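You operate a simulated robot arm through the tools that you are given. There is no shell and no other tool.

You are at the controls of a simulated robot arm. One attempt, no reset.

TASK
Fit the black conduit pipe to the conduit box.
Fine: stopper into the tray, pipe home, grub screw tight, key back. Set down upright: red spout stopper.

Only the result counts: the job must be done as asked and must still hold three seconds after the hand-in. Knocking over, shifting, dropping, spilling or breaking anything else fails it. Lids that push on must go on centred and level and be pressed home; caps that screw on are set level and turned clockwise until they are tight.

THE ROBOT
A 7-joint arm with a two-finger parallel gripper, fixed in place. Base frame: the origin is on the floor under the middle of its stand, x ahead of it, y to its left, z up; the work surface is at about z = 0.9. Lengths are in m, angles in degrees, forces in N, time in s.
It reaches about 1.372 m from its shoulder. Its first joint turns from -149.0 to 149.0 degrees. Payload 3.43 kg.
Tool frame: the origin (TCP) lies between the finger pads and is the grasp point; the fingertips stand 0.03 m ahead of it; z points along the fingers, y is the line along which they close. The gripper opens to 0.094 m. The fingers are 0.028 m wide and 0.01 m thick; the gripper's body (0.05 by 0.096 m) begins 0.055 m behind the TCP.
Orientation is that of the tool frame in the base frame, as [roll, pitch, yaw] about the fixed x, y, z axes, in that order (R = Rz(yaw) Ry(pitch) Rx(roll)). With the fingers straight down and closing along the base's y, the tool's x points along the base's -x, its y along +y and its z along -z.

THE INTERFACE
- The arm moves only by the tool nudge_tool. Its argument "steps" is a list of rows, each a list of 3 entries, a list of its own where there are three numbers: the shift along the tool's x, y, z in m, then the turn, a rotation vector about the tool's x, y, z in degrees, then the opening, from 0 (shut) to 1 (fully open). In form: [[[x, y, z], [rx, ry, rz], fingers], ...]. A call has 1 to 20 rows; each row shifts and turns the commanded pose from where the row before left it, along the tool's axes as they then stand. Rows are played at 5 a second. More than 0.05 m and 8.6 degrees between two rows, or a gripper value outside its range, and nothing of the call is played. A pose out of reach is approached as far as the arm can. The call stops where the force on the tool passes 40 N (or 10 N more than at its start, if that is more) or the arm is blocked; 0.2 s more then pass. Each finger travels about 0.045 m/s and halts on what it meets, pressing with about 23 N; the grip force reading is that of the motor and also rises with nothing between the fingers. The clock runs only during rows and for 0.2 s after the last one: add rows that do not move to give the fingers time. It gives the time, the measured TCP pose, the force on the tool (base axes), the opening and the grip force at its end, in the units of the frame above (readings bear some noise), with the torque about the TCP (base axes, N m) and any sound that the robot's microphone picked up.
- Cameras (640 x 400 px; columns grow to the right, rows downward): "scene" is fixed at [0.0493, 0.5004, 1.5381]; the picture's right is [0.04, -1.00, 0.00], its down [-0.58, -0.02, -0.81] and it looks along [0.81, 0.03, -0.58] (base axes); focal length 339 px, centre (320, 200). "wrist" rides on the gripper at [0.076, 0.014, -0.102] in the tool frame; the picture's right is [-0.18, 0.98, 0.00], its down [-0.75, -0.14, -0.64] and it looks along [-0.63, -0.12, 0.77] (tool axes); focal length 243 px, centre (320, 200). There is no depth. A picture from a camera that has moved, and an enlarged one, comes with that camera's place and axes in the base frame and with its lens.
- capture(camera): a new picture of that camera. No time passes.
- zoom(camera, box): a new picture of the part [left, top, right, bottom] of that camera's present view, enlarged. No time passes.
- job_done(): hands the job in; it is judged then, once.

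Nothing tells you positions but the pictures and the camera data. Unless the task says otherwise, let go and move clear before handing in.

The tools are called after ">>>" as a command line: name --argument value ..., lists and objects as JSON in quotes. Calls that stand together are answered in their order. nudge_tool: Moves the arm, as the interface text tells. Its arguments: {"type":"object","properties":{"steps":{"type":"array","items":{"type":"array"}}},"required":["steps"]} The other tools are called the same way: capture (camera) takes a picture; zoom (camera, box) takes an enlarged picture of a part of a camera's view; job_done () hands the job in.

At the start:

```text
time: 0.0
ee_pos: [0.7797, 0.6065, 1.2389]
orientation: [179.9, 0.0, 179.9]
contact_force: [-0.3, -0.5, 0.3]
ft_torque: [0.01, 0.01, 0.0]
gripper_width: 0.0938
grasp_force: 0.0
```

scene: 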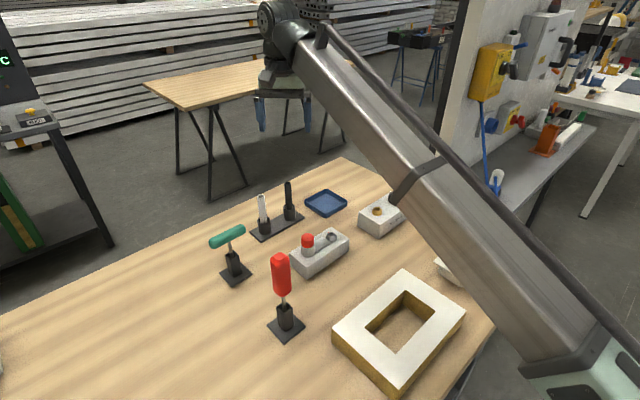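
wrist: 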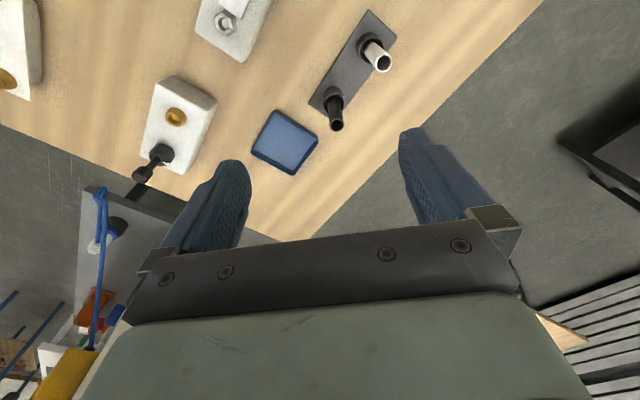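

I see a work table with a rack holding a white and a black pipe, a blue tray, several box-like blocks (one with a red stopper), and two keys in stands (green T-handle, red screwdriver-like handle). I'll look closer before moving anything.

>>> zoom --camera "scene" --box '[200, 160, 440, 310]'

>>> zoom --camera "scene" --box '[280, 210, 380, 280]'

>>> zoom --camera "wrist" --box '[0, 0, 420, 260]'

>>> zoom --camera "scene" --box '[200, 210, 320, 350]'

>>> zoom --camera "scene" --box '[340, 170, 500, 300]'

```text
2.67 times, centred on (320, 235) of scene
camera zoom: at [0.0493, 0.5004, 1.5381], right [0.04, -1.0, 0.0], down [-0.58, -0.02, -0.81], along [0.81, 0.03, -0.58], focal length 904 px, centre (320, 107)
```

zoom: 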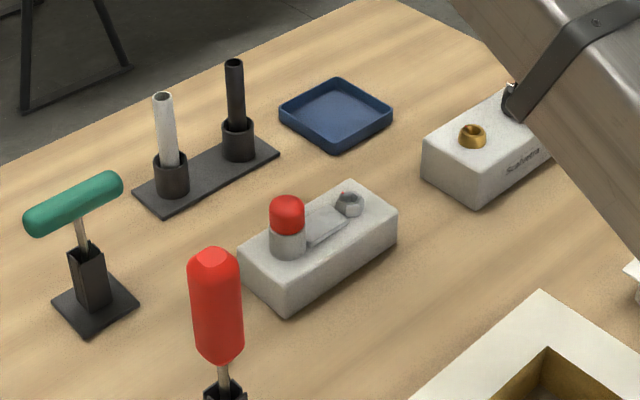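

```text
5.71 times, centred on (330, 245) of scene
camera zoom: at [0.0493, 0.5004, 1.5381], right [0.04, -1.0, 0.0], down [-0.58, -0.02, -0.81], along [0.81, 0.03, -0.58], focal length 1937 px, centre (263, -57)
```

zoom: 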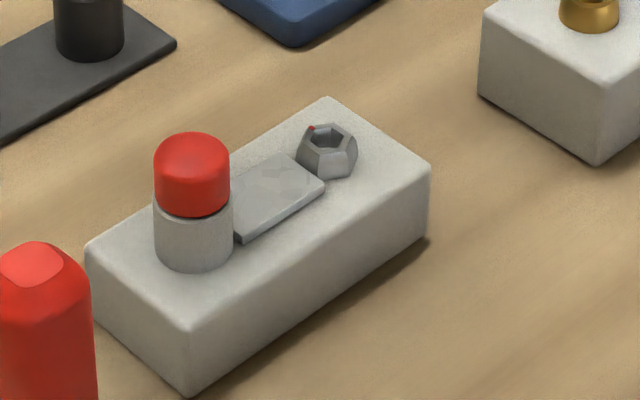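

```text
1.52 times, centred on (210, 130) of wrist
camera zoom: at [0.7036, 0.6209, 1.3413], right [0.18, 0.98, 0.0], down [0.75, -0.14, 0.64], along [0.63, -0.12, -0.77], focal length 370 px, centre (488, 307)
```

zoom: 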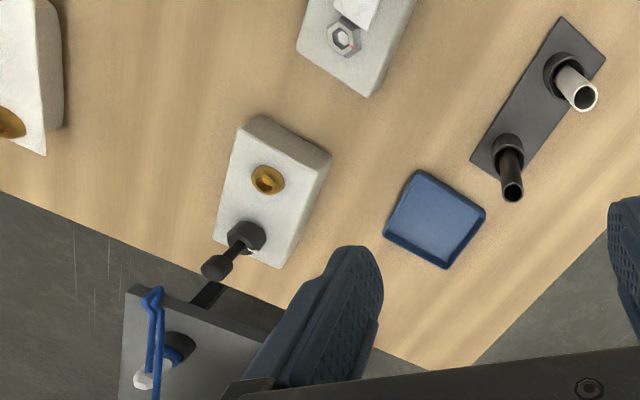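

```text
2.86 times, centred on (260, 280) of scene
camera zoom: at [0.0493, 0.5004, 1.5381], right [0.04, -1.0, 0.0], down [-0.58, -0.02, -0.81], along [0.81, 0.03, -0.58], focal length 968 px, centre (491, -29)
```

zoom: 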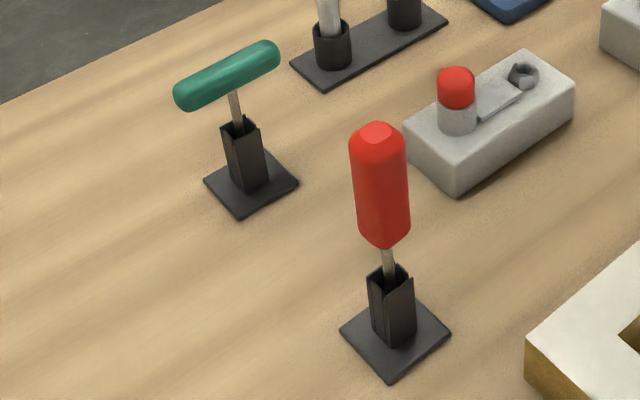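

```text
3.08 times, centred on (420, 235) of scene
camera zoom: at [0.0493, 0.5004, 1.5381], right [0.04, -1.0, 0.0], down [-0.58, -0.02, -0.81], along [0.81, 0.03, -0.58], focal length 1043 px, centre (12, 92)
```

zoom: 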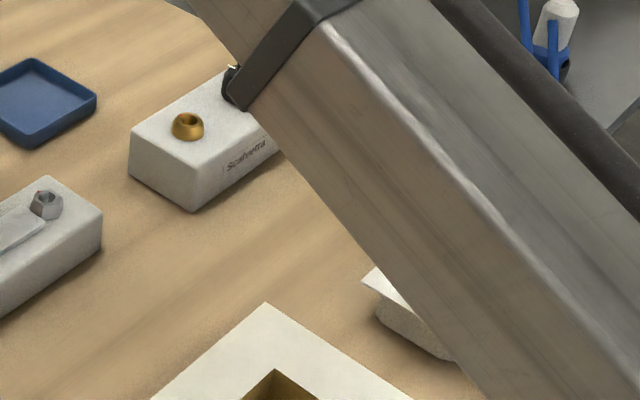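

The box with the red stopper is at about (0.68, 0.52), the rack with the pipes is at about (0.84, 0.62) for black and (0.78, 0.69) for white, and the tray is at about (0.92, 0.51). The green T-key stands at about (0.616, 0.731) and the red driver at about (0.473, 0.588). I'll move back at height to see the box and its screw better.

>>> nudge_tool --steps '[[[0.04, -0.007, 0.0], [0, 0, 0], 1], [[0.04, -0.007, 0.0], [0, 0, 0], 1], [[0.04, -0.007, 0.0], [0, 0, 0], 1], [[0.04, -0.007, 0.0], [0, 0, 0], 1], [[0.04, -0.007, 0.0], [0, 0, 0], 1], [[0.03, -0.007, 0.0], [0, 0, 0], 1], [[0, 0, 0], [0, 0, 0], 1]]'

>>> capture --camera "wrist"

>>> capture --camera "scene"

```text
time: 1.6
ee_pos: [0.568, 0.5839, 1.1815]
orientation: [179.3, 0.7, -179.9]
contact_force: [-0.1, 0.5, -0.3]
ft_torque: [-0.02, -0.01, 0.05]
gripper_width: 0.0941
grasp_force: 0.1
out of reach, approached as far as the arm can: row 2, 3, 4, 5, 6
```

```text
taken
camera wrist: at [0.4918, 0.5969, 1.2843], right [0.18, 0.98, 0.01], down [0.75, -0.15, 0.65], along [0.64, -0.11, -0.76], focal length 243 px, centre (320, 200)
```

wrist: 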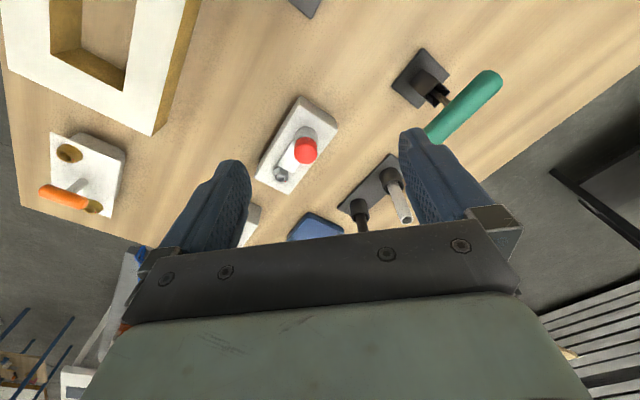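

```text
taken
```

scene: 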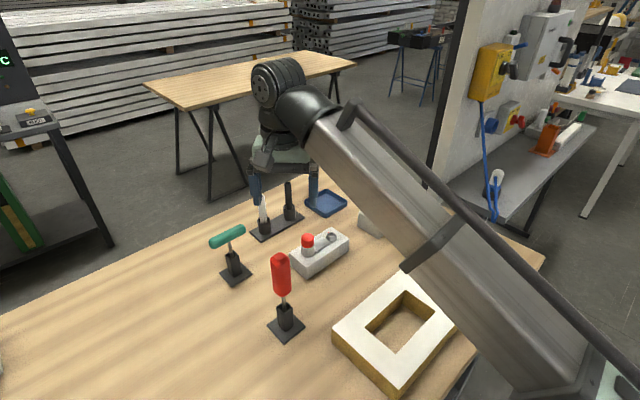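

The arm stopped slightly short of the commanded spot because it's near its close-in reach limit. I'll look at the box and tools from here.

>>> zoom --camera "wrist" --box '[240, 80, 360, 210]'

>>> zoom --camera "wrist" --box '[340, 30, 520, 240]'

>>> zoom --camera "wrist" --box '[10, 100, 150, 240]'

>>> zoom --camera "scene" --box '[310, 225, 350, 250]'

```text
3.08 times, centred on (300, 145) of wrist
camera zoom: at [0.4918, 0.5969, 1.2843], right [0.18, 0.98, 0.01], down [0.75, -0.15, 0.65], along [0.64, -0.11, -0.76], focal length 746 px, centre (382, 369)
```

zoom: 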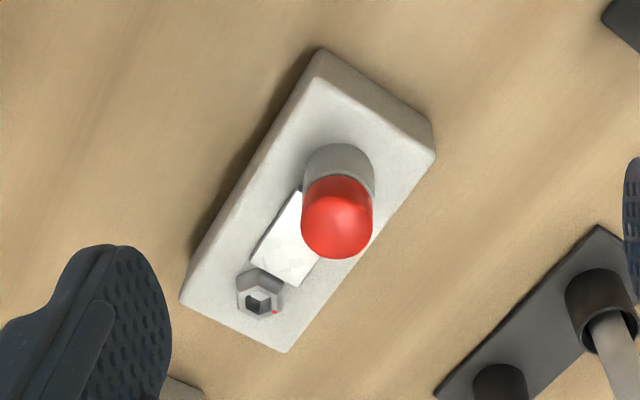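

```text
1.90 times, centred on (430, 135) of wrist
camera zoom: at [0.4918, 0.5969, 1.2843], right [0.18, 0.98, 0.01], down [0.75, -0.15, 0.65], along [0.64, -0.11, -0.76], focal length 462 px, centre (110, 324)
```

zoom: 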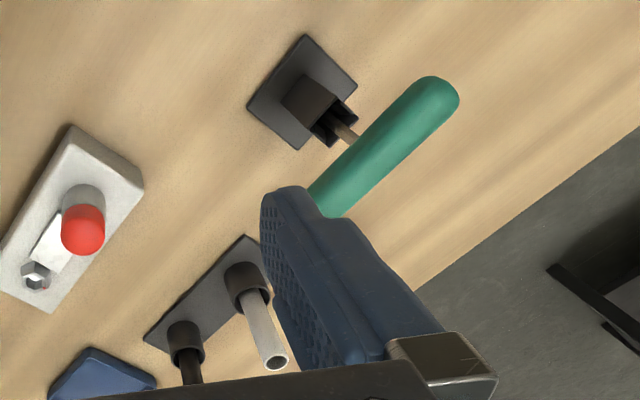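

```text
2.86 times, centred on (80, 170) of wrist
camera zoom: at [0.4918, 0.5969, 1.2843], right [0.18, 0.98, 0.01], down [0.75, -0.15, 0.65], along [0.64, -0.11, -0.76], focal length 693 px, centre (1006, 286)
```

zoom: 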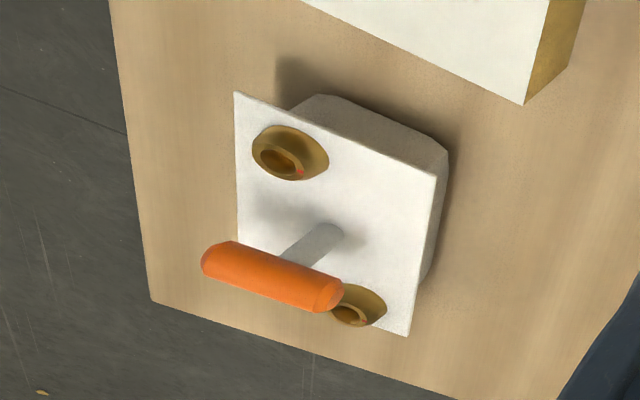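

```text
16.00 times, centred on (330, 238) of scene
camera zoom: at [0.0493, 0.5004, 1.5381], right [0.04, -1.0, 0.0], down [-0.58, -0.02, -0.81], along [0.81, 0.03, -0.58], focal length 5424 px, centre (160, -400)
```

zoom: 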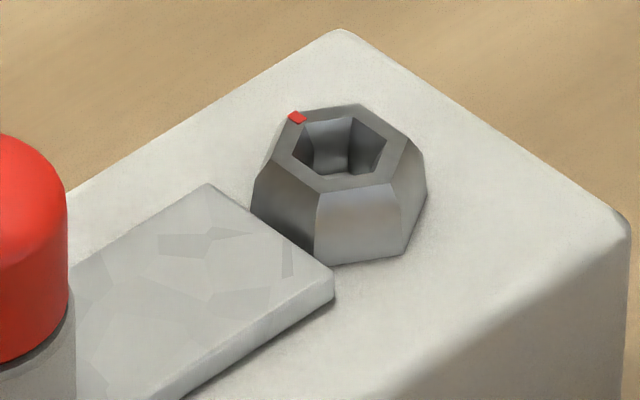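

>>> zoom --camera "scene" --box '[260, 280, 310, 345]'

>>> zoom --camera "scene" --box '[205, 220, 255, 285]'

>>> zoom --camera "wrist" --box '[385, 40, 455, 110]'

>>> zoom --camera "scene" --box '[240, 175, 360, 245]'

```text
6.15 times, centred on (285, 312) of scene
camera zoom: at [0.0493, 0.5004, 1.5381], right [0.04, -1.0, 0.0], down [-0.58, -0.02, -0.81], along [0.81, 0.03, -0.58], focal length 2086 px, centre (535, -492)
```

zoom: 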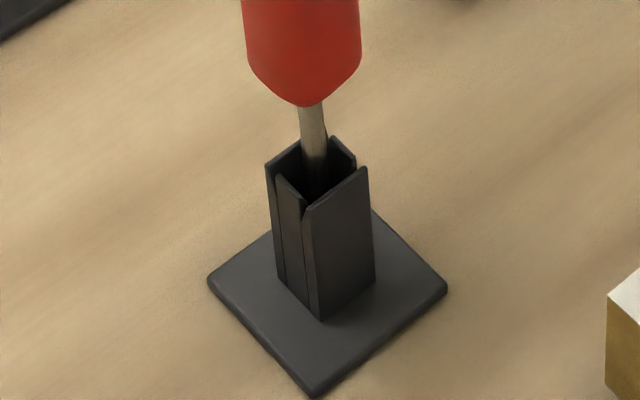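

```text
6.15 times, centred on (230, 252) of scene
camera zoom: at [0.0493, 0.5004, 1.5381], right [0.04, -1.0, 0.0], down [-0.58, -0.02, -0.81], along [0.81, 0.03, -0.58], focal length 2086 px, centre (874, -123)
```

zoom: 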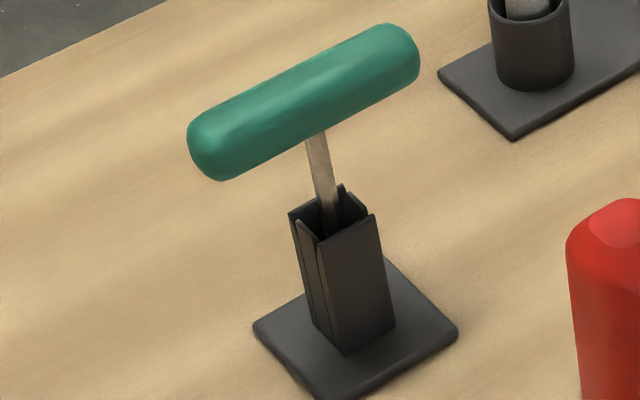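

```text
5.71 times, centred on (420, 75) of wrist
camera zoom: at [0.4918, 0.5969, 1.2843], right [0.18, 0.98, 0.01], down [0.75, -0.15, 0.65], along [0.64, -0.11, -0.76], focal length 1386 px, centre (-251, 914)
```

zoom: 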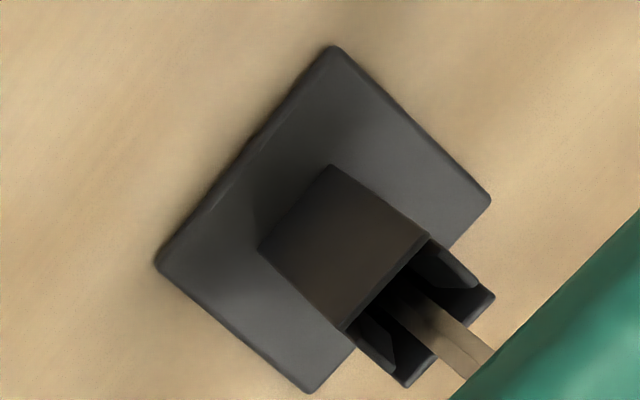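

```text
5.33 times, centred on (300, 210) of scene
camera zoom: at [0.0493, 0.5004, 1.5381], right [0.04, -1.0, 0.0], down [-0.58, -0.02, -0.81], along [0.81, 0.03, -0.58], focal length 1808 px, centre (427, 147)
```

zoom: 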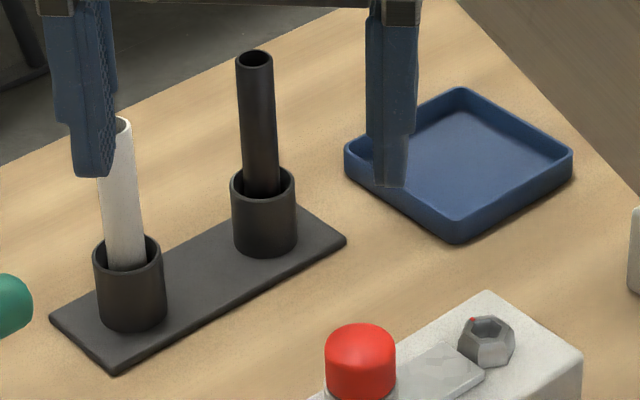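

The screw head has a hex socket. The two tools' tips are hidden in their holders, so I'll have to lift one to check it. First the stopper: I'm moving above it to refine its position.

>>> nudge_tool --steps '[[[-0.04, 0, 0.0], [0, 0, 0], 1], [[-0.04, 0, 0.0], [0, 0, 0], 1], [[-0.03, 0, 0.02], [0, 0, 0], 1], [[0, 0, 0.04], [0, 0, 0], 1], [[0, 0, 0.03], [0, 0, 0], 1], [[0, 0, 0], [0, 0, 0], 1]]'

>>> capture --camera "wrist"

>>> capture --camera "scene"

```text
time: 3.0
ee_pos: [0.6818, 0.5843, 1.0915]
orientation: [-180.0, 0.0, -180.0]
contact_force: [-0.4, -0.2, 0.4]
ft_torque: [-0.04, -0.01, -0.04]
gripper_width: 0.0941
grasp_force: 0.0
```

```text
taken
camera wrist: at [0.6041, 0.5989, 1.1954], right [0.18, 0.98, 0.0], down [0.75, -0.14, 0.64], along [0.63, -0.12, -0.77], focal length 243 px, centre (320, 200)
```

wrist: 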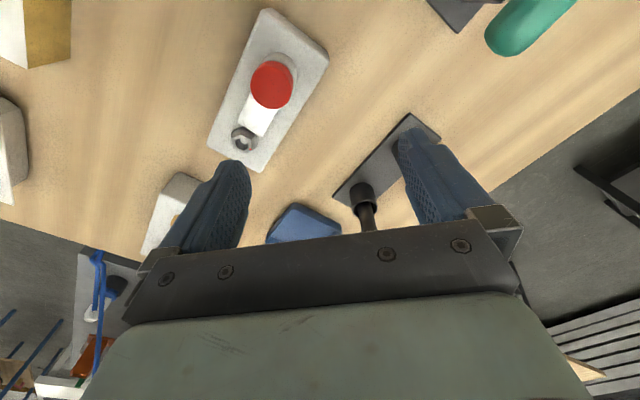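

```text
taken
```

scene: 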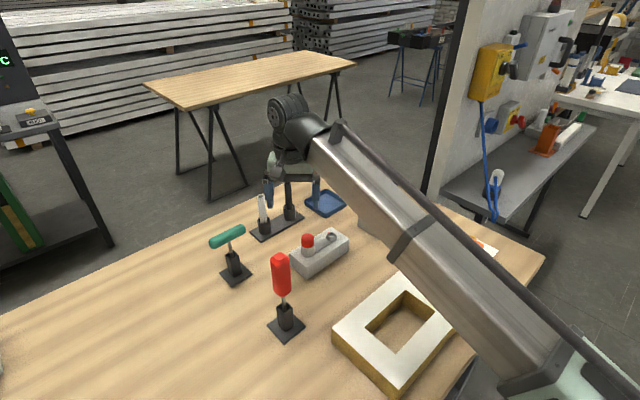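

>>> zoom --camera "wrist" --box '[200, 0, 340, 180]'

>>> zoom --camera "scene" --box '[285, 222, 355, 282]'

>>> zoom --camera "wrist" --box '[220, 120, 270, 165]'

```text
2.22 times, centred on (270, 90) of wrist
camera zoom: at [0.6041, 0.5989, 1.1954], right [0.18, 0.98, 0.0], down [0.75, -0.14, 0.64], along [0.63, -0.12, -0.77], focal length 539 px, centre (431, 444)
```

zoom: 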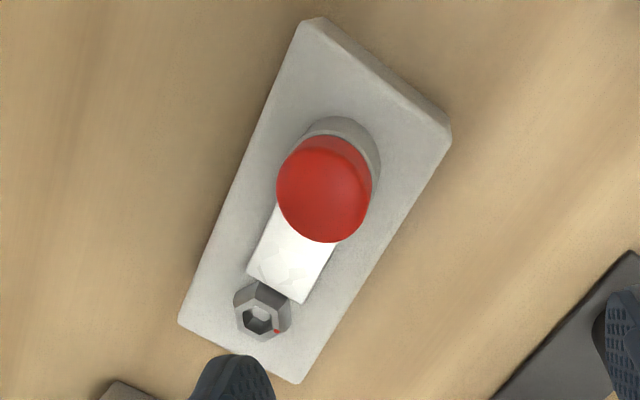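

```text
6.67 times, centred on (320, 252) of scene
camera zoom: at [0.0493, 0.5004, 1.5381], right [0.04, -1.0, 0.0], down [-0.58, -0.02, -0.81], along [0.81, 0.03, -0.58], focal length 2260 px, centre (320, -147)
```

zoom: 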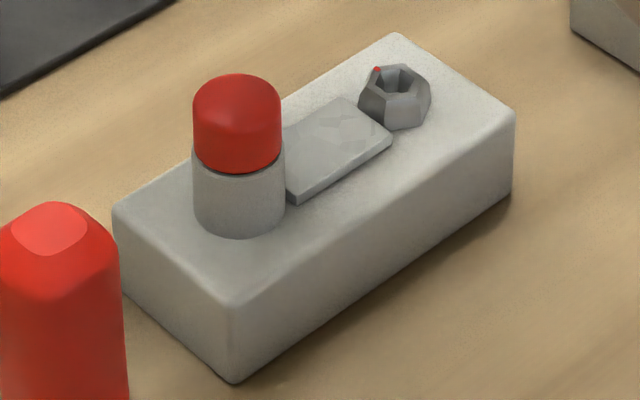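

```text
8.89 times, centred on (245, 142) of wrist
camera zoom: at [0.6041, 0.5989, 1.1954], right [0.18, 0.98, 0.0], down [0.75, -0.14, 0.64], along [0.63, -0.12, -0.77], focal length 2157 px, centre (987, 711)
```

zoom: 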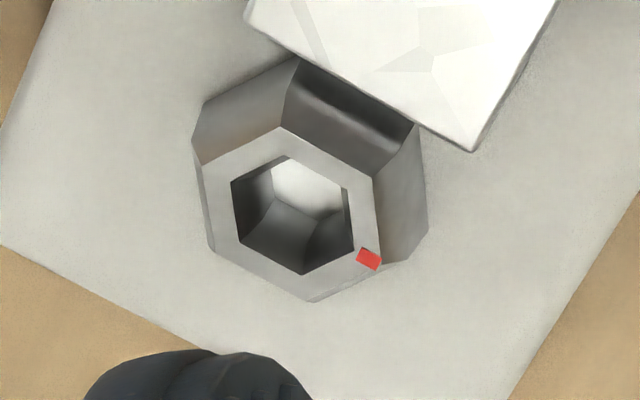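

Combining both cameras, the stopper axis is at about (0.651, 0.5525), with the red cap from z≈0.978 to 1.000. The hex screw is at about (0.707, 0.496) with its top at z≈0.960. I'll go to just above the stopper and check.

>>> nudge_tool --steps '[[[0.0154, -0.0159, 0.0], [0, 0, 0], 1], [[0.0154, -0.0159, 0.0], [0, 0, 0], 1], [[0, 0, 0.02], [0, 0, 0], 1], [[0, 0, 0.02], [0, 0, 0], 1], [[0, 0, 0], [0, 0, 0], 1]]'

>>> capture --camera "wrist"

>>> capture --camera "scene"

>>> zoom --camera "scene" --box '[270, 170, 370, 290]'

```text
time: 4.2
ee_pos: [0.6484, 0.5525, 1.052]
orientation: [-180.0, 0.0, 179.9]
contact_force: [-0.4, -0.2, 0.3]
ft_torque: [-0.01, -0.02, -0.02]
gripper_width: 0.0943
grasp_force: 0.0
```

```text
taken
camera wrist: at [0.5725, 0.5675, 1.1551], right [0.18, 0.98, 0.0], down [0.75, -0.14, 0.64], along [0.63, -0.12, -0.77], focal length 243 px, centre (320, 200)
```

wrist: 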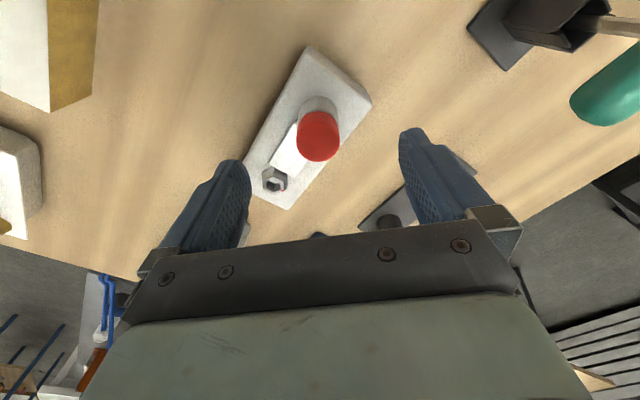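

```text
taken
```

scene: 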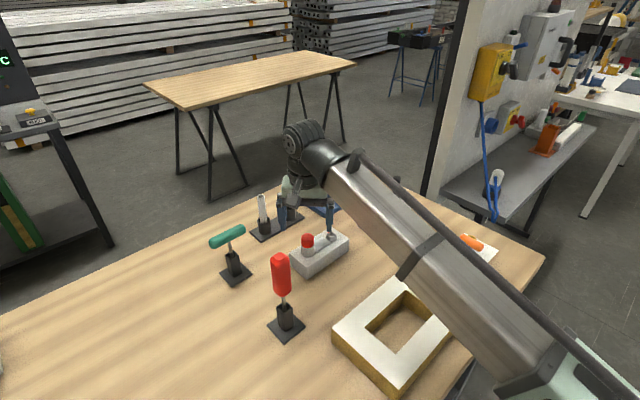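

```text
3.33 times, centred on (320, 230) of scene
camera zoom: at [0.0493, 0.5004, 1.5381], right [0.04, -1.0, 0.0], down [-0.58, -0.02, -0.81], along [0.81, 0.03, -0.58], focal length 1130 px, centre (320, 100)
```

zoom: 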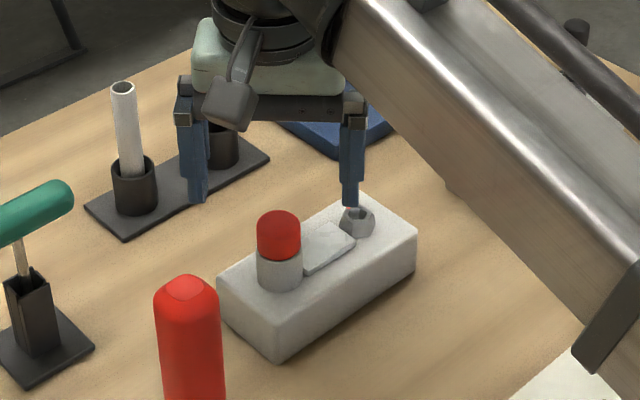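

The stopper sits right under the grasp axis. I'm descending to grip only the red cap and closing.

>>> nudge_tool --steps '[[[0, 0, 0.02], [0, 0, 0], 0.8], [[0, 0, 0.0205], [0, 0, 0], 0.7], [[0, 0, 0], [0, 0, 0], 0.7]]'

>>> zoom --camera "scene" --box '[270, 190, 370, 290]'

>>> zoom --camera "wrist" --box '[230, 100, 420, 230]'

```text
time: 5.0
ee_pos: [0.6481, 0.5535, 1.0121]
orientation: [179.9, -0.1, 180.0]
contact_force: [-0.2, 0.1, -0.5]
ft_torque: [0.04, 0.0, 0.03]
gripper_width: 0.0658
grasp_force: 0.1
```

```text
4.00 times, centred on (320, 240) of scene
camera zoom: at [0.0493, 0.5004, 1.5381], right [0.04, -1.0, 0.0], down [-0.58, -0.02, -0.81], along [0.81, 0.03, -0.58], focal length 1356 px, centre (320, 40)
```

zoom: 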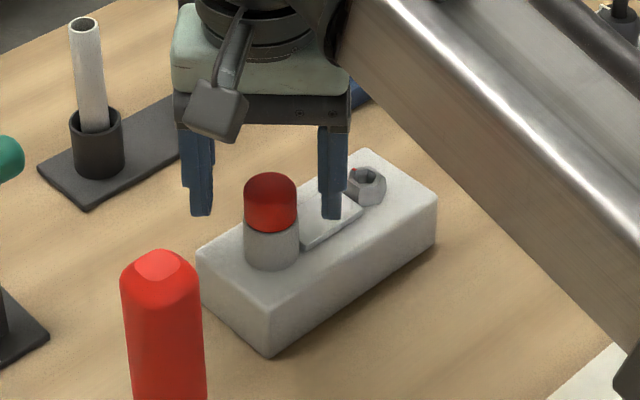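

```text
3.08 times, centred on (325, 165) of wrist
camera zoom: at [0.5722, 0.5675, 1.115], right [0.18, 0.98, 0.0], down [0.75, -0.14, 0.64], along [0.63, -0.12, -0.77], focal length 746 px, centre (305, 308)
```

zoom: 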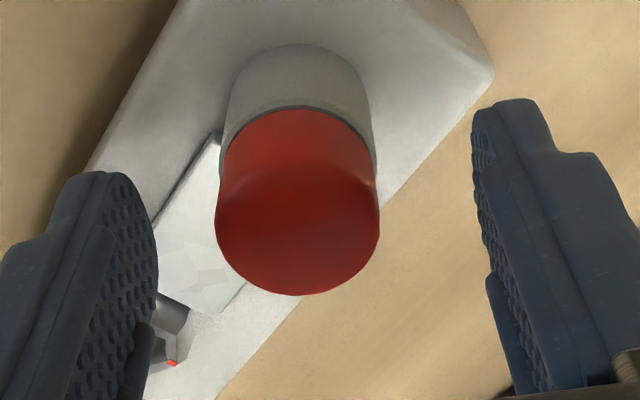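

Alignment is good apart from about 1.5 mm in y. I'll correct that and close on the cap.

>>> nudge_tool --steps '[[[0, -0.0015, 0], [0, 0, 0], 0.6], [[0, 0, 0], [0, 0, 0], 0.4], [[0, 0, 0], [0, 0, 0], 0.3], [[0, 0, 0], [0, 0, 0], 0.1], [[0, 0, 0], [0, 0, 0], 0.0], [[0, 0, 0], [0, 0, 0], 0.0]]'

>>> zoom --camera "wrist" --box '[230, 80, 420, 230]'

>>> zoom --camera "scene" --box '[270, 190, 370, 290]'

```text
time: 6.4
ee_pos: [0.6491, 0.5516, 1.0124]
orientation: [-180.0, 0.1, 180.0]
contact_force: [-0.6, -0.3, -0.5]
ft_torque: [-0.02, 0.01, 0.0]
gripper_width: 0.0293
grasp_force: 23.0
```

```text
2.67 times, centred on (325, 155) of wrist
camera zoom: at [0.5724, 0.566, 1.1151], right [0.18, 0.98, 0.0], down [0.75, -0.14, 0.64], along [0.63, -0.12, -0.77], focal length 647 px, centre (307, 320)
```

zoom: 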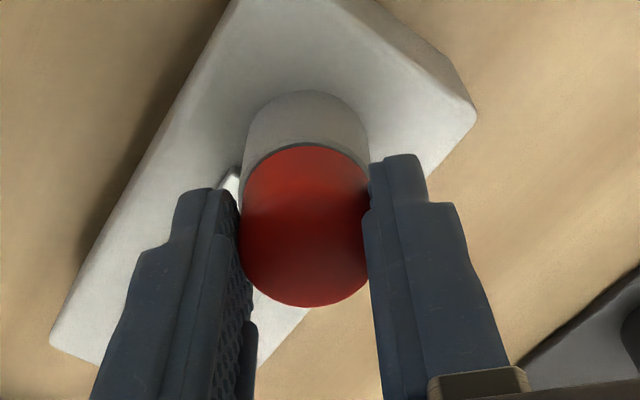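

```text
4.00 times, centred on (320, 240) of scene
camera zoom: at [0.0493, 0.5004, 1.5381], right [0.04, -1.0, 0.0], down [-0.58, -0.02, -0.81], along [0.81, 0.03, -0.58], focal length 1356 px, centre (320, 40)
```

zoom: 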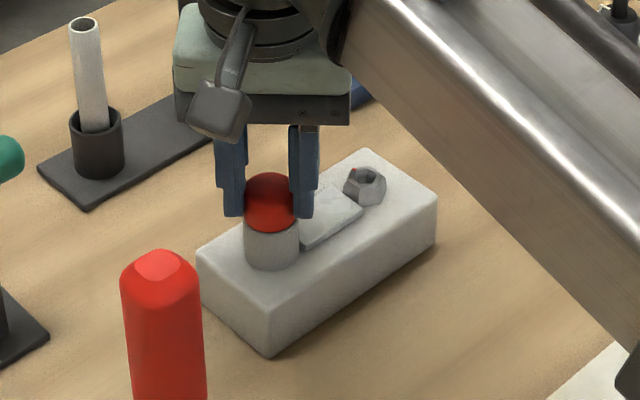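

The cap is gripped (width 29 mm, 23 N). Now I'll pull it straight up, gently.

>>> nudge_tool --steps '[[[0, 0, -0.004], [0, 0, 0], 0], [[0, 0, -0.006], [0, 0, 0], 0], [[0, 0, -0.01], [0, 0, 0], 0], [[0, 0, -0.01], [0, 0, 0], 0], [[0, 0, 0], [0, 0, 0], 0]]'

>>> zoom --camera "scene" --box '[270, 170, 370, 290]'

```text
time: 7.6
ee_pos: [0.6485, 0.5508, 1.0412]
orientation: [-179.9, 0.0, 179.9]
contact_force: [0.9, 0.2, 0.2]
ft_torque: [0.03, -0.01, -0.02]
gripper_width: 0.0295
grasp_force: 22.9
```

```text
3.33 times, centred on (320, 230) of scene
camera zoom: at [0.0493, 0.5004, 1.5381], right [0.04, -1.0, 0.0], down [-0.58, -0.02, -0.81], along [0.81, 0.03, -0.58], focal length 1130 px, centre (320, 100)
```

zoom: 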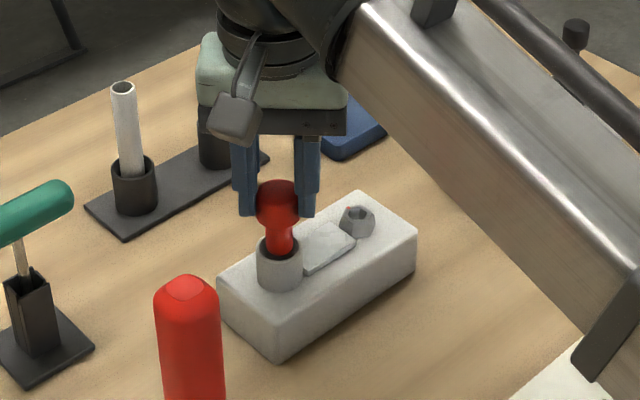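

The stopper came free. I'm lifting clear and travelling towards the tray at height.

>>> nudge_tool --steps '[[[0, 0, -0.03], [0, 0, 0], 0], [[0, 0, -0.035], [0, 0, 0], 0], [[0, 0, -0.035], [0, 0, 0], 0], [[-0.035, -0.005, 0], [0, 0, 0], 0], [[-0.04, -0.005, 0], [0, 0, 0], 0], [[-0.04, -0.005, 0], [0, 0, 0], 0], [[-0.04, -0.005, 0], [0, 0, 0], 0], [[-0.04, -0.005, 0], [0, 0, 0], 0], [[0, 0, 0], [0, 0, 0], 0]]'

>>> capture --camera "wrist"

>>> capture --camera "scene"

```text
time: 9.6
ee_pos: [0.843, 0.5255, 1.1425]
orientation: [179.9, 0.1, -180.0]
contact_force: [0.6, 0.5, -0.5]
ft_torque: [-0.01, -0.01, 0.0]
gripper_width: 0.0293
grasp_force: 23.1
```

```text
taken
camera wrist: at [0.7668, 0.5408, 1.2453], right [0.18, 0.98, 0.0], down [0.75, -0.14, 0.64], along [0.63, -0.12, -0.77], focal length 243 px, centre (320, 200)
```

wrist: 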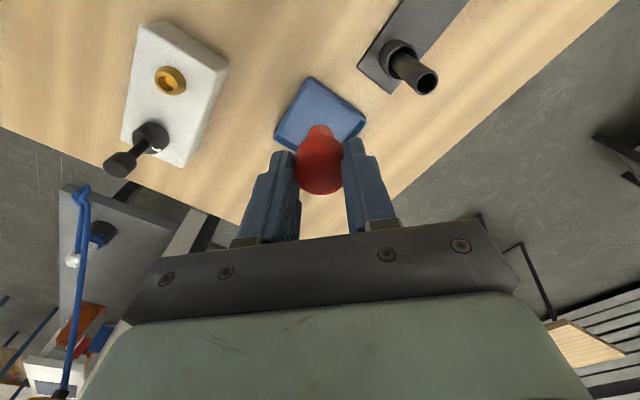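

```text
taken
```

scene: 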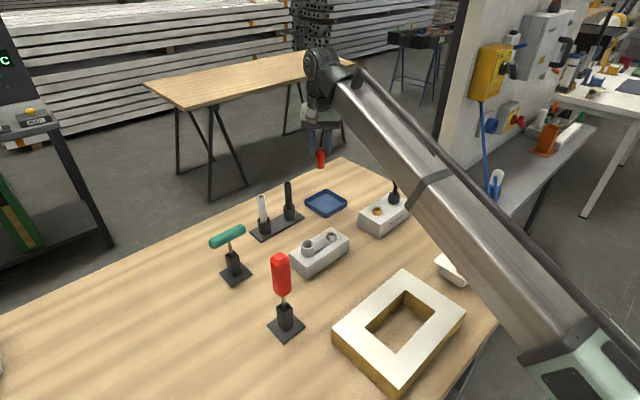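

>>> zoom --camera "wrist" --box '[250, 60, 400, 210]'

>>> zoom --camera "scene" --box '[280, 130, 380, 230]'

```text
2.67 times, centred on (325, 135) of wrist
camera zoom: at [0.7668, 0.5408, 1.2453], right [0.18, 0.98, 0.0], down [0.75, -0.14, 0.64], along [0.63, -0.12, -0.77], focal length 647 px, centre (307, 373)
```

zoom: 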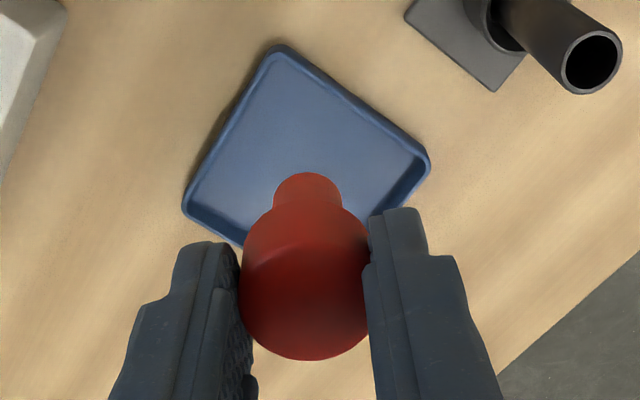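

```text
4.00 times, centred on (330, 180) of scene
camera zoom: at [0.0493, 0.5004, 1.5381], right [0.04, -1.0, 0.0], down [-0.58, -0.02, -0.81], along [0.81, 0.03, -0.58], focal length 1356 px, centre (280, 280)
```

zoom: 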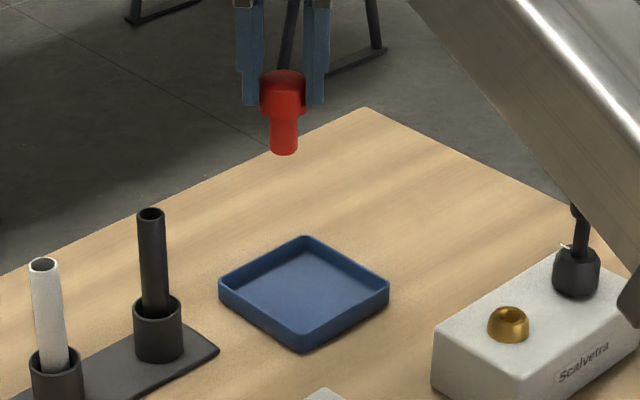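

The tray is centred at about (0.907, 0.514), rim at z≈0.92, and the stopper's plug hangs about 65 mm below the TCP. I'll move over the tray centre and go partway down.

>>> nudge_tool --steps '[[[-0.032, -0.006, 0], [0, 0, 0], 0], [[-0.032, -0.006, 0], [0, 0, 0], 0], [[0, 0, 0.04], [0, 0, 0], 0], [[0, 0, 0.04], [0, 0, 0], 0], [[0, 0, 0.04], [0, 0, 0], 0], [[0, 0, 0.02], [0, 0, 0], 0], [[0, 0, 0], [0, 0, 0], 0]]'

>>> zoom --camera "scene" --box '[280, 150, 380, 230]'

>>> zoom --camera "wrist" --box '[230, 40, 420, 210]'

```text
time: 11.2
ee_pos: [0.907, 0.5145, 1.0014]
orientation: [180.0, 0.0, 180.0]
contact_force: [-0.1, 0.1, -0.3]
ft_torque: [-0.01, 0.01, 0.01]
gripper_width: 0.0293
grasp_force: 22.8
```

```text
5.00 times, centred on (330, 190) of scene
camera zoom: at [0.0493, 0.5004, 1.5381], right [0.04, -1.0, 0.0], down [-0.58, -0.02, -0.81], along [0.81, 0.03, -0.58], focal length 1695 px, centre (270, 250)
```

zoom: 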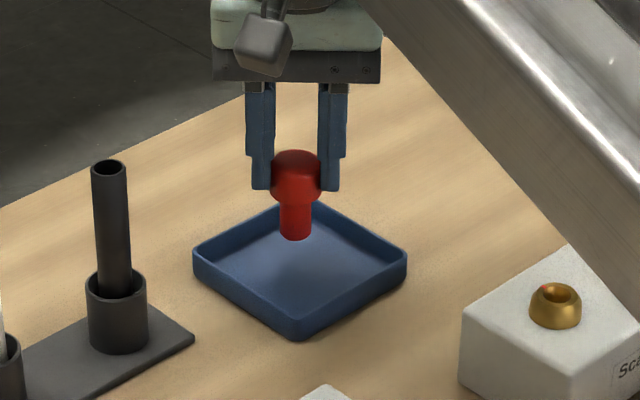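

```text
2.35 times, centred on (325, 125) of wrist
camera zoom: at [0.8307, 0.5296, 1.104], right [0.18, 0.98, 0.0], down [0.75, -0.14, 0.64], along [0.63, -0.12, -0.77], focal length 571 px, centre (308, 376)
```

zoom: 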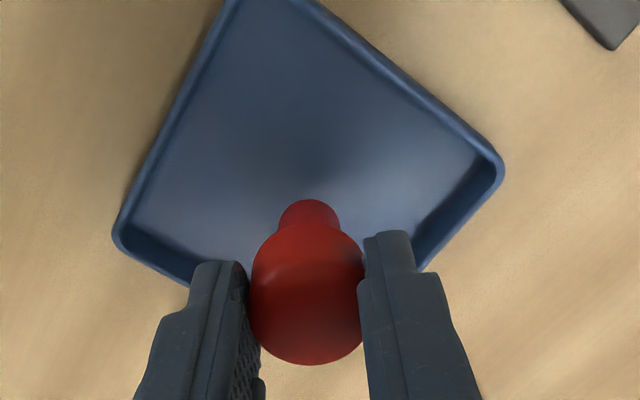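

>>> nudge_tool --steps '[[[0, 0, 0.013], [0, 0, 0], 0], [[0, 0, 0.012], [0, 0, 0], 0], [[0, 0, 0.003], [0, 0, 0], 0], [[0, 0, 0], [0, 0, 0], 0]]'

>>> zoom --camera "scene" --box '[280, 150, 380, 230]'

```text
time: 12.2
ee_pos: [0.9072, 0.5153, 0.9733]
orientation: [-180.0, 0.1, 180.0]
contact_force: [-0.3, 0.0, -0.1]
ft_torque: [0.0, 0.03, 0.0]
gripper_width: 0.0297
grasp_force: 22.9
```

```text
5.00 times, centred on (330, 190) of scene
camera zoom: at [0.0493, 0.5004, 1.5381], right [0.04, -1.0, 0.0], down [-0.58, -0.02, -0.81], along [0.81, 0.03, -0.58], focal length 1695 px, centre (270, 250)
```

zoom: 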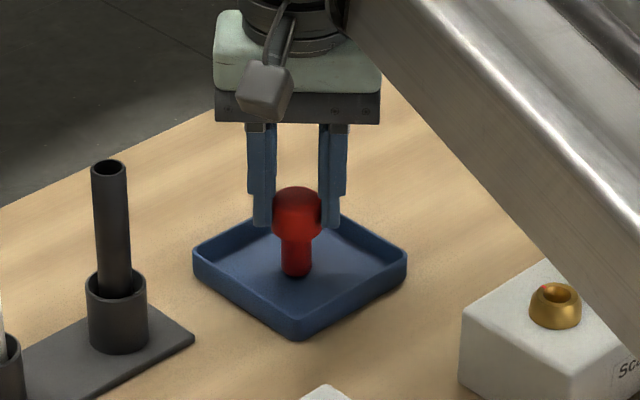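

>>> nudge_tool --steps '[[[0, 0, 0.0015], [0, 0, 0], 0], [[0, 0, 0.0015], [0, 0, 0], 0], [[0, 0, 0], [0, 0, 0], 0]]'

```text
time: 13.0
ee_pos: [0.9071, 0.5141, 0.9705]
orientation: [-179.9, 0.0, 180.0]
contact_force: [-0.6, -0.7, 2.4]
ft_torque: [-0.02, 0.0, -0.05]
gripper_width: 0.0292
grasp_force: 23.1
```

>>> nudge_tool --steps '[[[0, 0, 0.001], [0, 0, 0], 0], [[0, 0, 0], [0, 0, 0], 0]]'

>>> zoom --camera "scene" --box '[300, 170, 360, 220]'

```text
time: 13.6
ee_pos: [0.9078, 0.5155, 0.9717]
orientation: [-180.0, 0.1, 180.0]
contact_force: [1.2, 0.3, 11.8]
ft_torque: [0.01, -0.07, 0.01]
gripper_width: 0.0295
grasp_force: 23.1
```

```text
8.00 times, centred on (330, 195) of scene
camera zoom: at [0.0493, 0.5004, 1.5381], right [0.04, -1.0, 0.0], down [-0.58, -0.02, -0.81], along [0.81, 0.03, -0.58], focal length 2712 px, centre (240, 240)
```

zoom: 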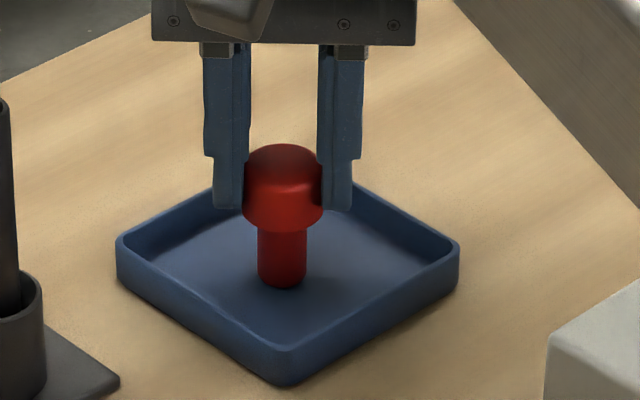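

The stopper has touched down (about 12 N). I'll back off 1 mm, open slowly, then check.

>>> nudge_tool --steps '[[[0, 0, -0.0008], [0, 0, 0], 0], [[0, 0, 0], [0, 0, 0], 0.35], [[0, 0, 0], [0, 0, 0], 0.45], [[0, 0, 0], [0, 0, 0], 0.6], [[0, 0, 0], [0, 0, 0], 0.75], [[0, 0, 0], [0, 0, 0], 0.75]]'

>>> zoom --camera "scene" --box '[300, 170, 360, 220]'

>>> zoom --camera "wrist" --box '[230, 40, 420, 210]'

```text
time: 15.0
ee_pos: [0.9074, 0.5146, 0.9707]
orientation: [-180.0, 0.0, -180.0]
contact_force: [-0.5, 0.5, 0.3]
ft_torque: [-0.03, -0.01, -0.02]
gripper_width: 0.0705
grasp_force: 0.0
```

```text
8.00 times, centred on (330, 195) of scene
camera zoom: at [0.0493, 0.5004, 1.5381], right [0.04, -1.0, 0.0], down [-0.58, -0.02, -0.81], along [0.81, 0.03, -0.58], focal length 2712 px, centre (240, 240)
```

zoom: 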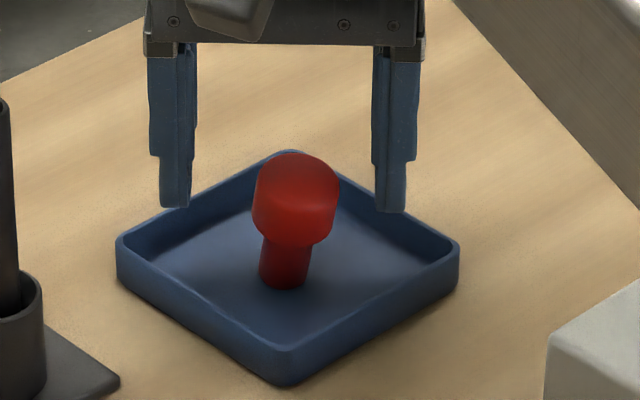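

```text
2.35 times, centred on (325, 125) of wrist
camera zoom: at [0.8315, 0.5287, 1.0736], right [0.18, 0.98, 0.0], down [0.75, -0.14, 0.64], along [0.63, -0.12, -0.77], focal length 571 px, centre (308, 376)
```

zoom: 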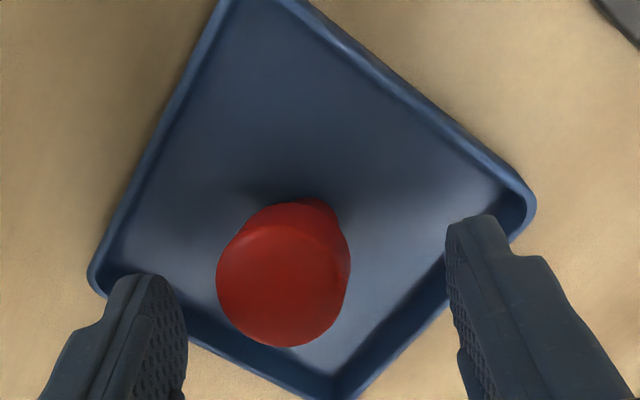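

The stopper looks tilted after release. I'll close the fingers right away to catch it and set it straight.

>>> nudge_tool --steps '[[[0, 0, 0], [0, 0, 0], 0.36]]'

>>> zoom --camera "scene" --box '[300, 170, 360, 220]'

>>> zoom --camera "wrist" --box '[230, 40, 420, 210]'

```text
time: 15.4
ee_pos: [0.9073, 0.5151, 0.9702]
orientation: [180.0, 0.0, 179.9]
contact_force: [-0.5, -0.1, -0.4]
ft_torque: [0.02, -0.02, -0.01]
gripper_width: 0.0359
grasp_force: 0.0
```

```text
8.00 times, centred on (330, 195) of scene
camera zoom: at [0.0493, 0.5004, 1.5381], right [0.04, -1.0, 0.0], down [-0.58, -0.02, -0.81], along [0.81, 0.03, -0.58], focal length 2712 px, centre (240, 240)
```

zoom: 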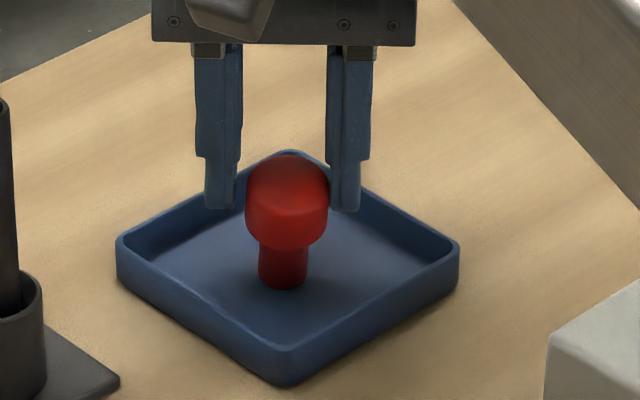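

```text
2.35 times, centred on (325, 125) of wrist
camera zoom: at [0.8315, 0.5287, 1.0736], right [0.18, 0.98, 0.0], down [0.75, -0.14, 0.64], along [0.63, -0.12, -0.77], focal length 571 px, centre (308, 376)
```

zoom: 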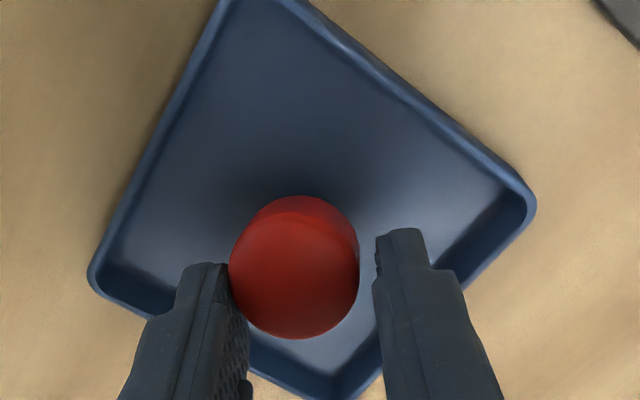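

It's leaning about 8–10° towards the robot and apparently wobbling. I'll grip it now so it can't fall, then correct the tilt.

>>> nudge_tool --steps '[[[0, 0, 0], [0, 0, 0], 0.0], [[0, 0, 0], [0, 0, 0], 0.0]]'

>>> zoom --camera "scene" --box '[300, 170, 360, 220]'

>>> zoom --camera "wrist" --box '[230, 40, 420, 210]'

```text
time: 16.0
ee_pos: [0.9075, 0.5149, 0.9708]
orientation: [-180.0, 0.0, -179.9]
contact_force: [-0.3, -0.8, -1.2]
ft_torque: [-0.04, 0.01, 0.03]
gripper_width: 0.0295
grasp_force: 22.7
```

```text
8.00 times, centred on (330, 195) of scene
camera zoom: at [0.0493, 0.5004, 1.5381], right [0.04, -1.0, 0.0], down [-0.58, -0.02, -0.81], along [0.81, 0.03, -0.58], focal length 2712 px, centre (240, 240)
```

zoom: 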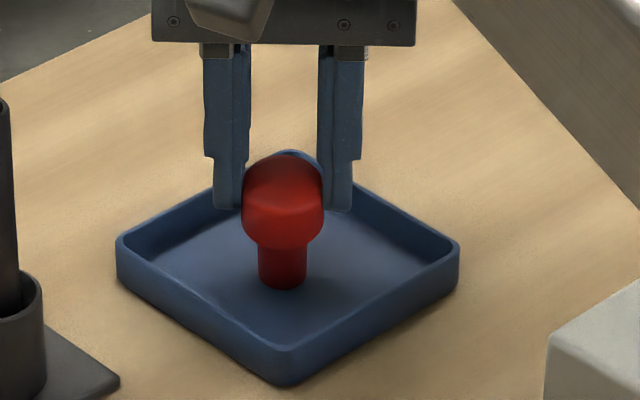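

```text
2.35 times, centred on (325, 125) of wrist
camera zoom: at [0.8316, 0.5287, 1.0736], right [0.18, 0.98, 0.0], down [0.75, -0.14, 0.64], along [0.63, -0.12, -0.77], focal length 571 px, centre (308, 376)
```

zoom: 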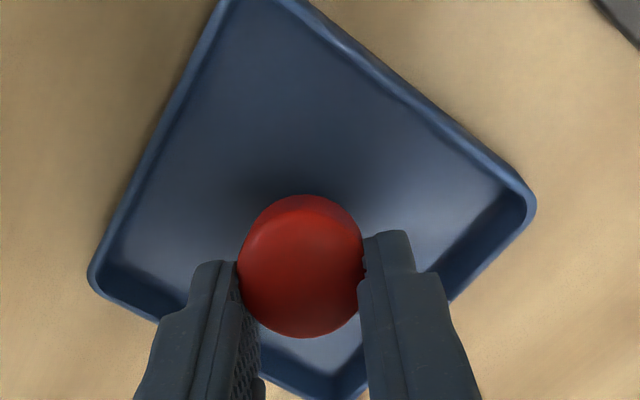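

It's held securely. I'll lift it about 3 cm to compare its tilt with the earlier picture of it upright at the same height.

>>> nudge_tool --steps '[[[0, 0, -0.01], [0, 0, 0], 0], [[0, 0, -0.01], [0, 0, 0], 0], [[0, 0, -0.0105], [0, 0, 0], 0], [[0, 0, 0], [0, 0, 0], 0]]'

>>> zoom --camera "scene" --box '[280, 150, 380, 230]'

>>> zoom --camera "scene" --box '[315, 175, 355, 205]'

>>> zoom --camera "wrist" --box '[230, 40, 420, 210]'

```text
time: 17.0
ee_pos: [0.9064, 0.5154, 1.0008]
orientation: [179.9, 0.0, -179.9]
contact_force: [0.1, -0.8, 1.1]
ft_torque: [0.0, 0.02, -0.01]
gripper_width: 0.0294
grasp_force: 23.7
```

```text
5.00 times, centred on (330, 190) of scene
camera zoom: at [0.0493, 0.5004, 1.5381], right [0.04, -1.0, 0.0], down [-0.58, -0.02, -0.81], along [0.81, 0.03, -0.58], focal length 1695 px, centre (270, 250)
```

zoom: 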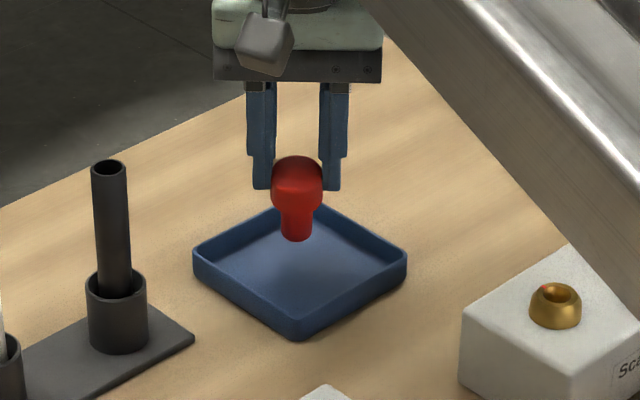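

```text
13.33 times, centred on (335, 190) of scene
camera zoom: at [0.0493, 0.5004, 1.5381], right [0.04, -1.0, 0.0], down [-0.58, -0.02, -0.81], along [0.81, 0.03, -0.58], focal length 4520 px, centre (120, 333)
```

zoom: 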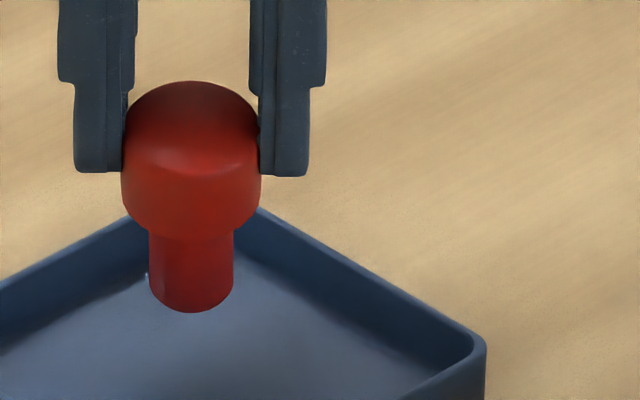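

```text
2.35 times, centred on (325, 125) of wrist
camera zoom: at [0.8307, 0.5289, 1.1043], right [0.18, 0.98, 0.0], down [0.75, -0.14, 0.64], along [0.63, -0.12, -0.77], focal length 571 px, centre (308, 376)
```

zoom: 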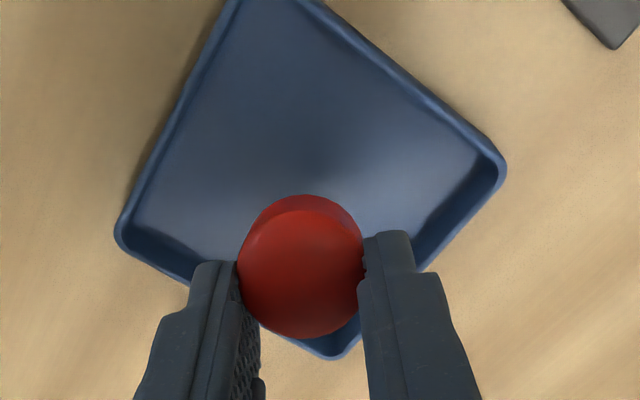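

>>> zoom --camera "wrist" --box '[285, 110, 365, 190]'

>>> zoom --camera "scene" --box '[325, 178, 345, 202]'

```text
5.00 times, centred on (325, 150) of wrist
camera zoom: at [0.8307, 0.5289, 1.1043], right [0.18, 0.98, 0.0], down [0.75, -0.14, 0.64], along [0.63, -0.12, -0.77], focal length 1213 px, centre (295, 450)
```

zoom: 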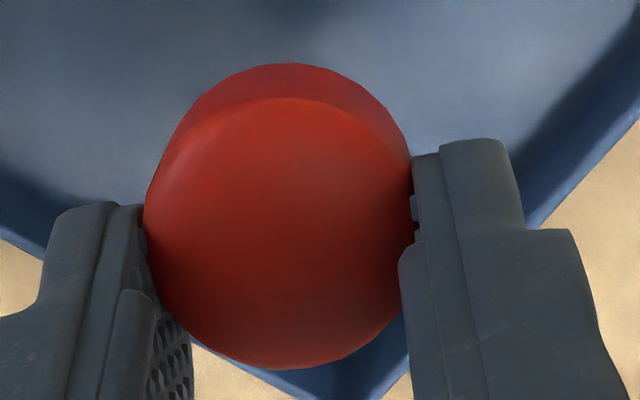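

```text
16.00 times, centred on (335, 190) of scene
camera zoom: at [0.0493, 0.5004, 1.5381], right [0.04, -1.0, 0.0], down [-0.58, -0.02, -0.81], along [0.81, 0.03, -0.58], focal length 5424 px, centre (80, 360)
```

zoom: 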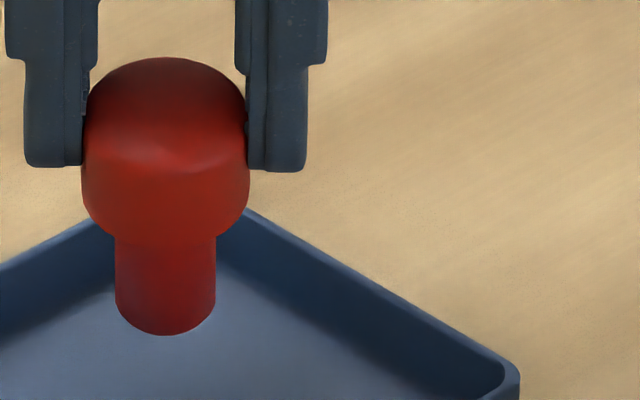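

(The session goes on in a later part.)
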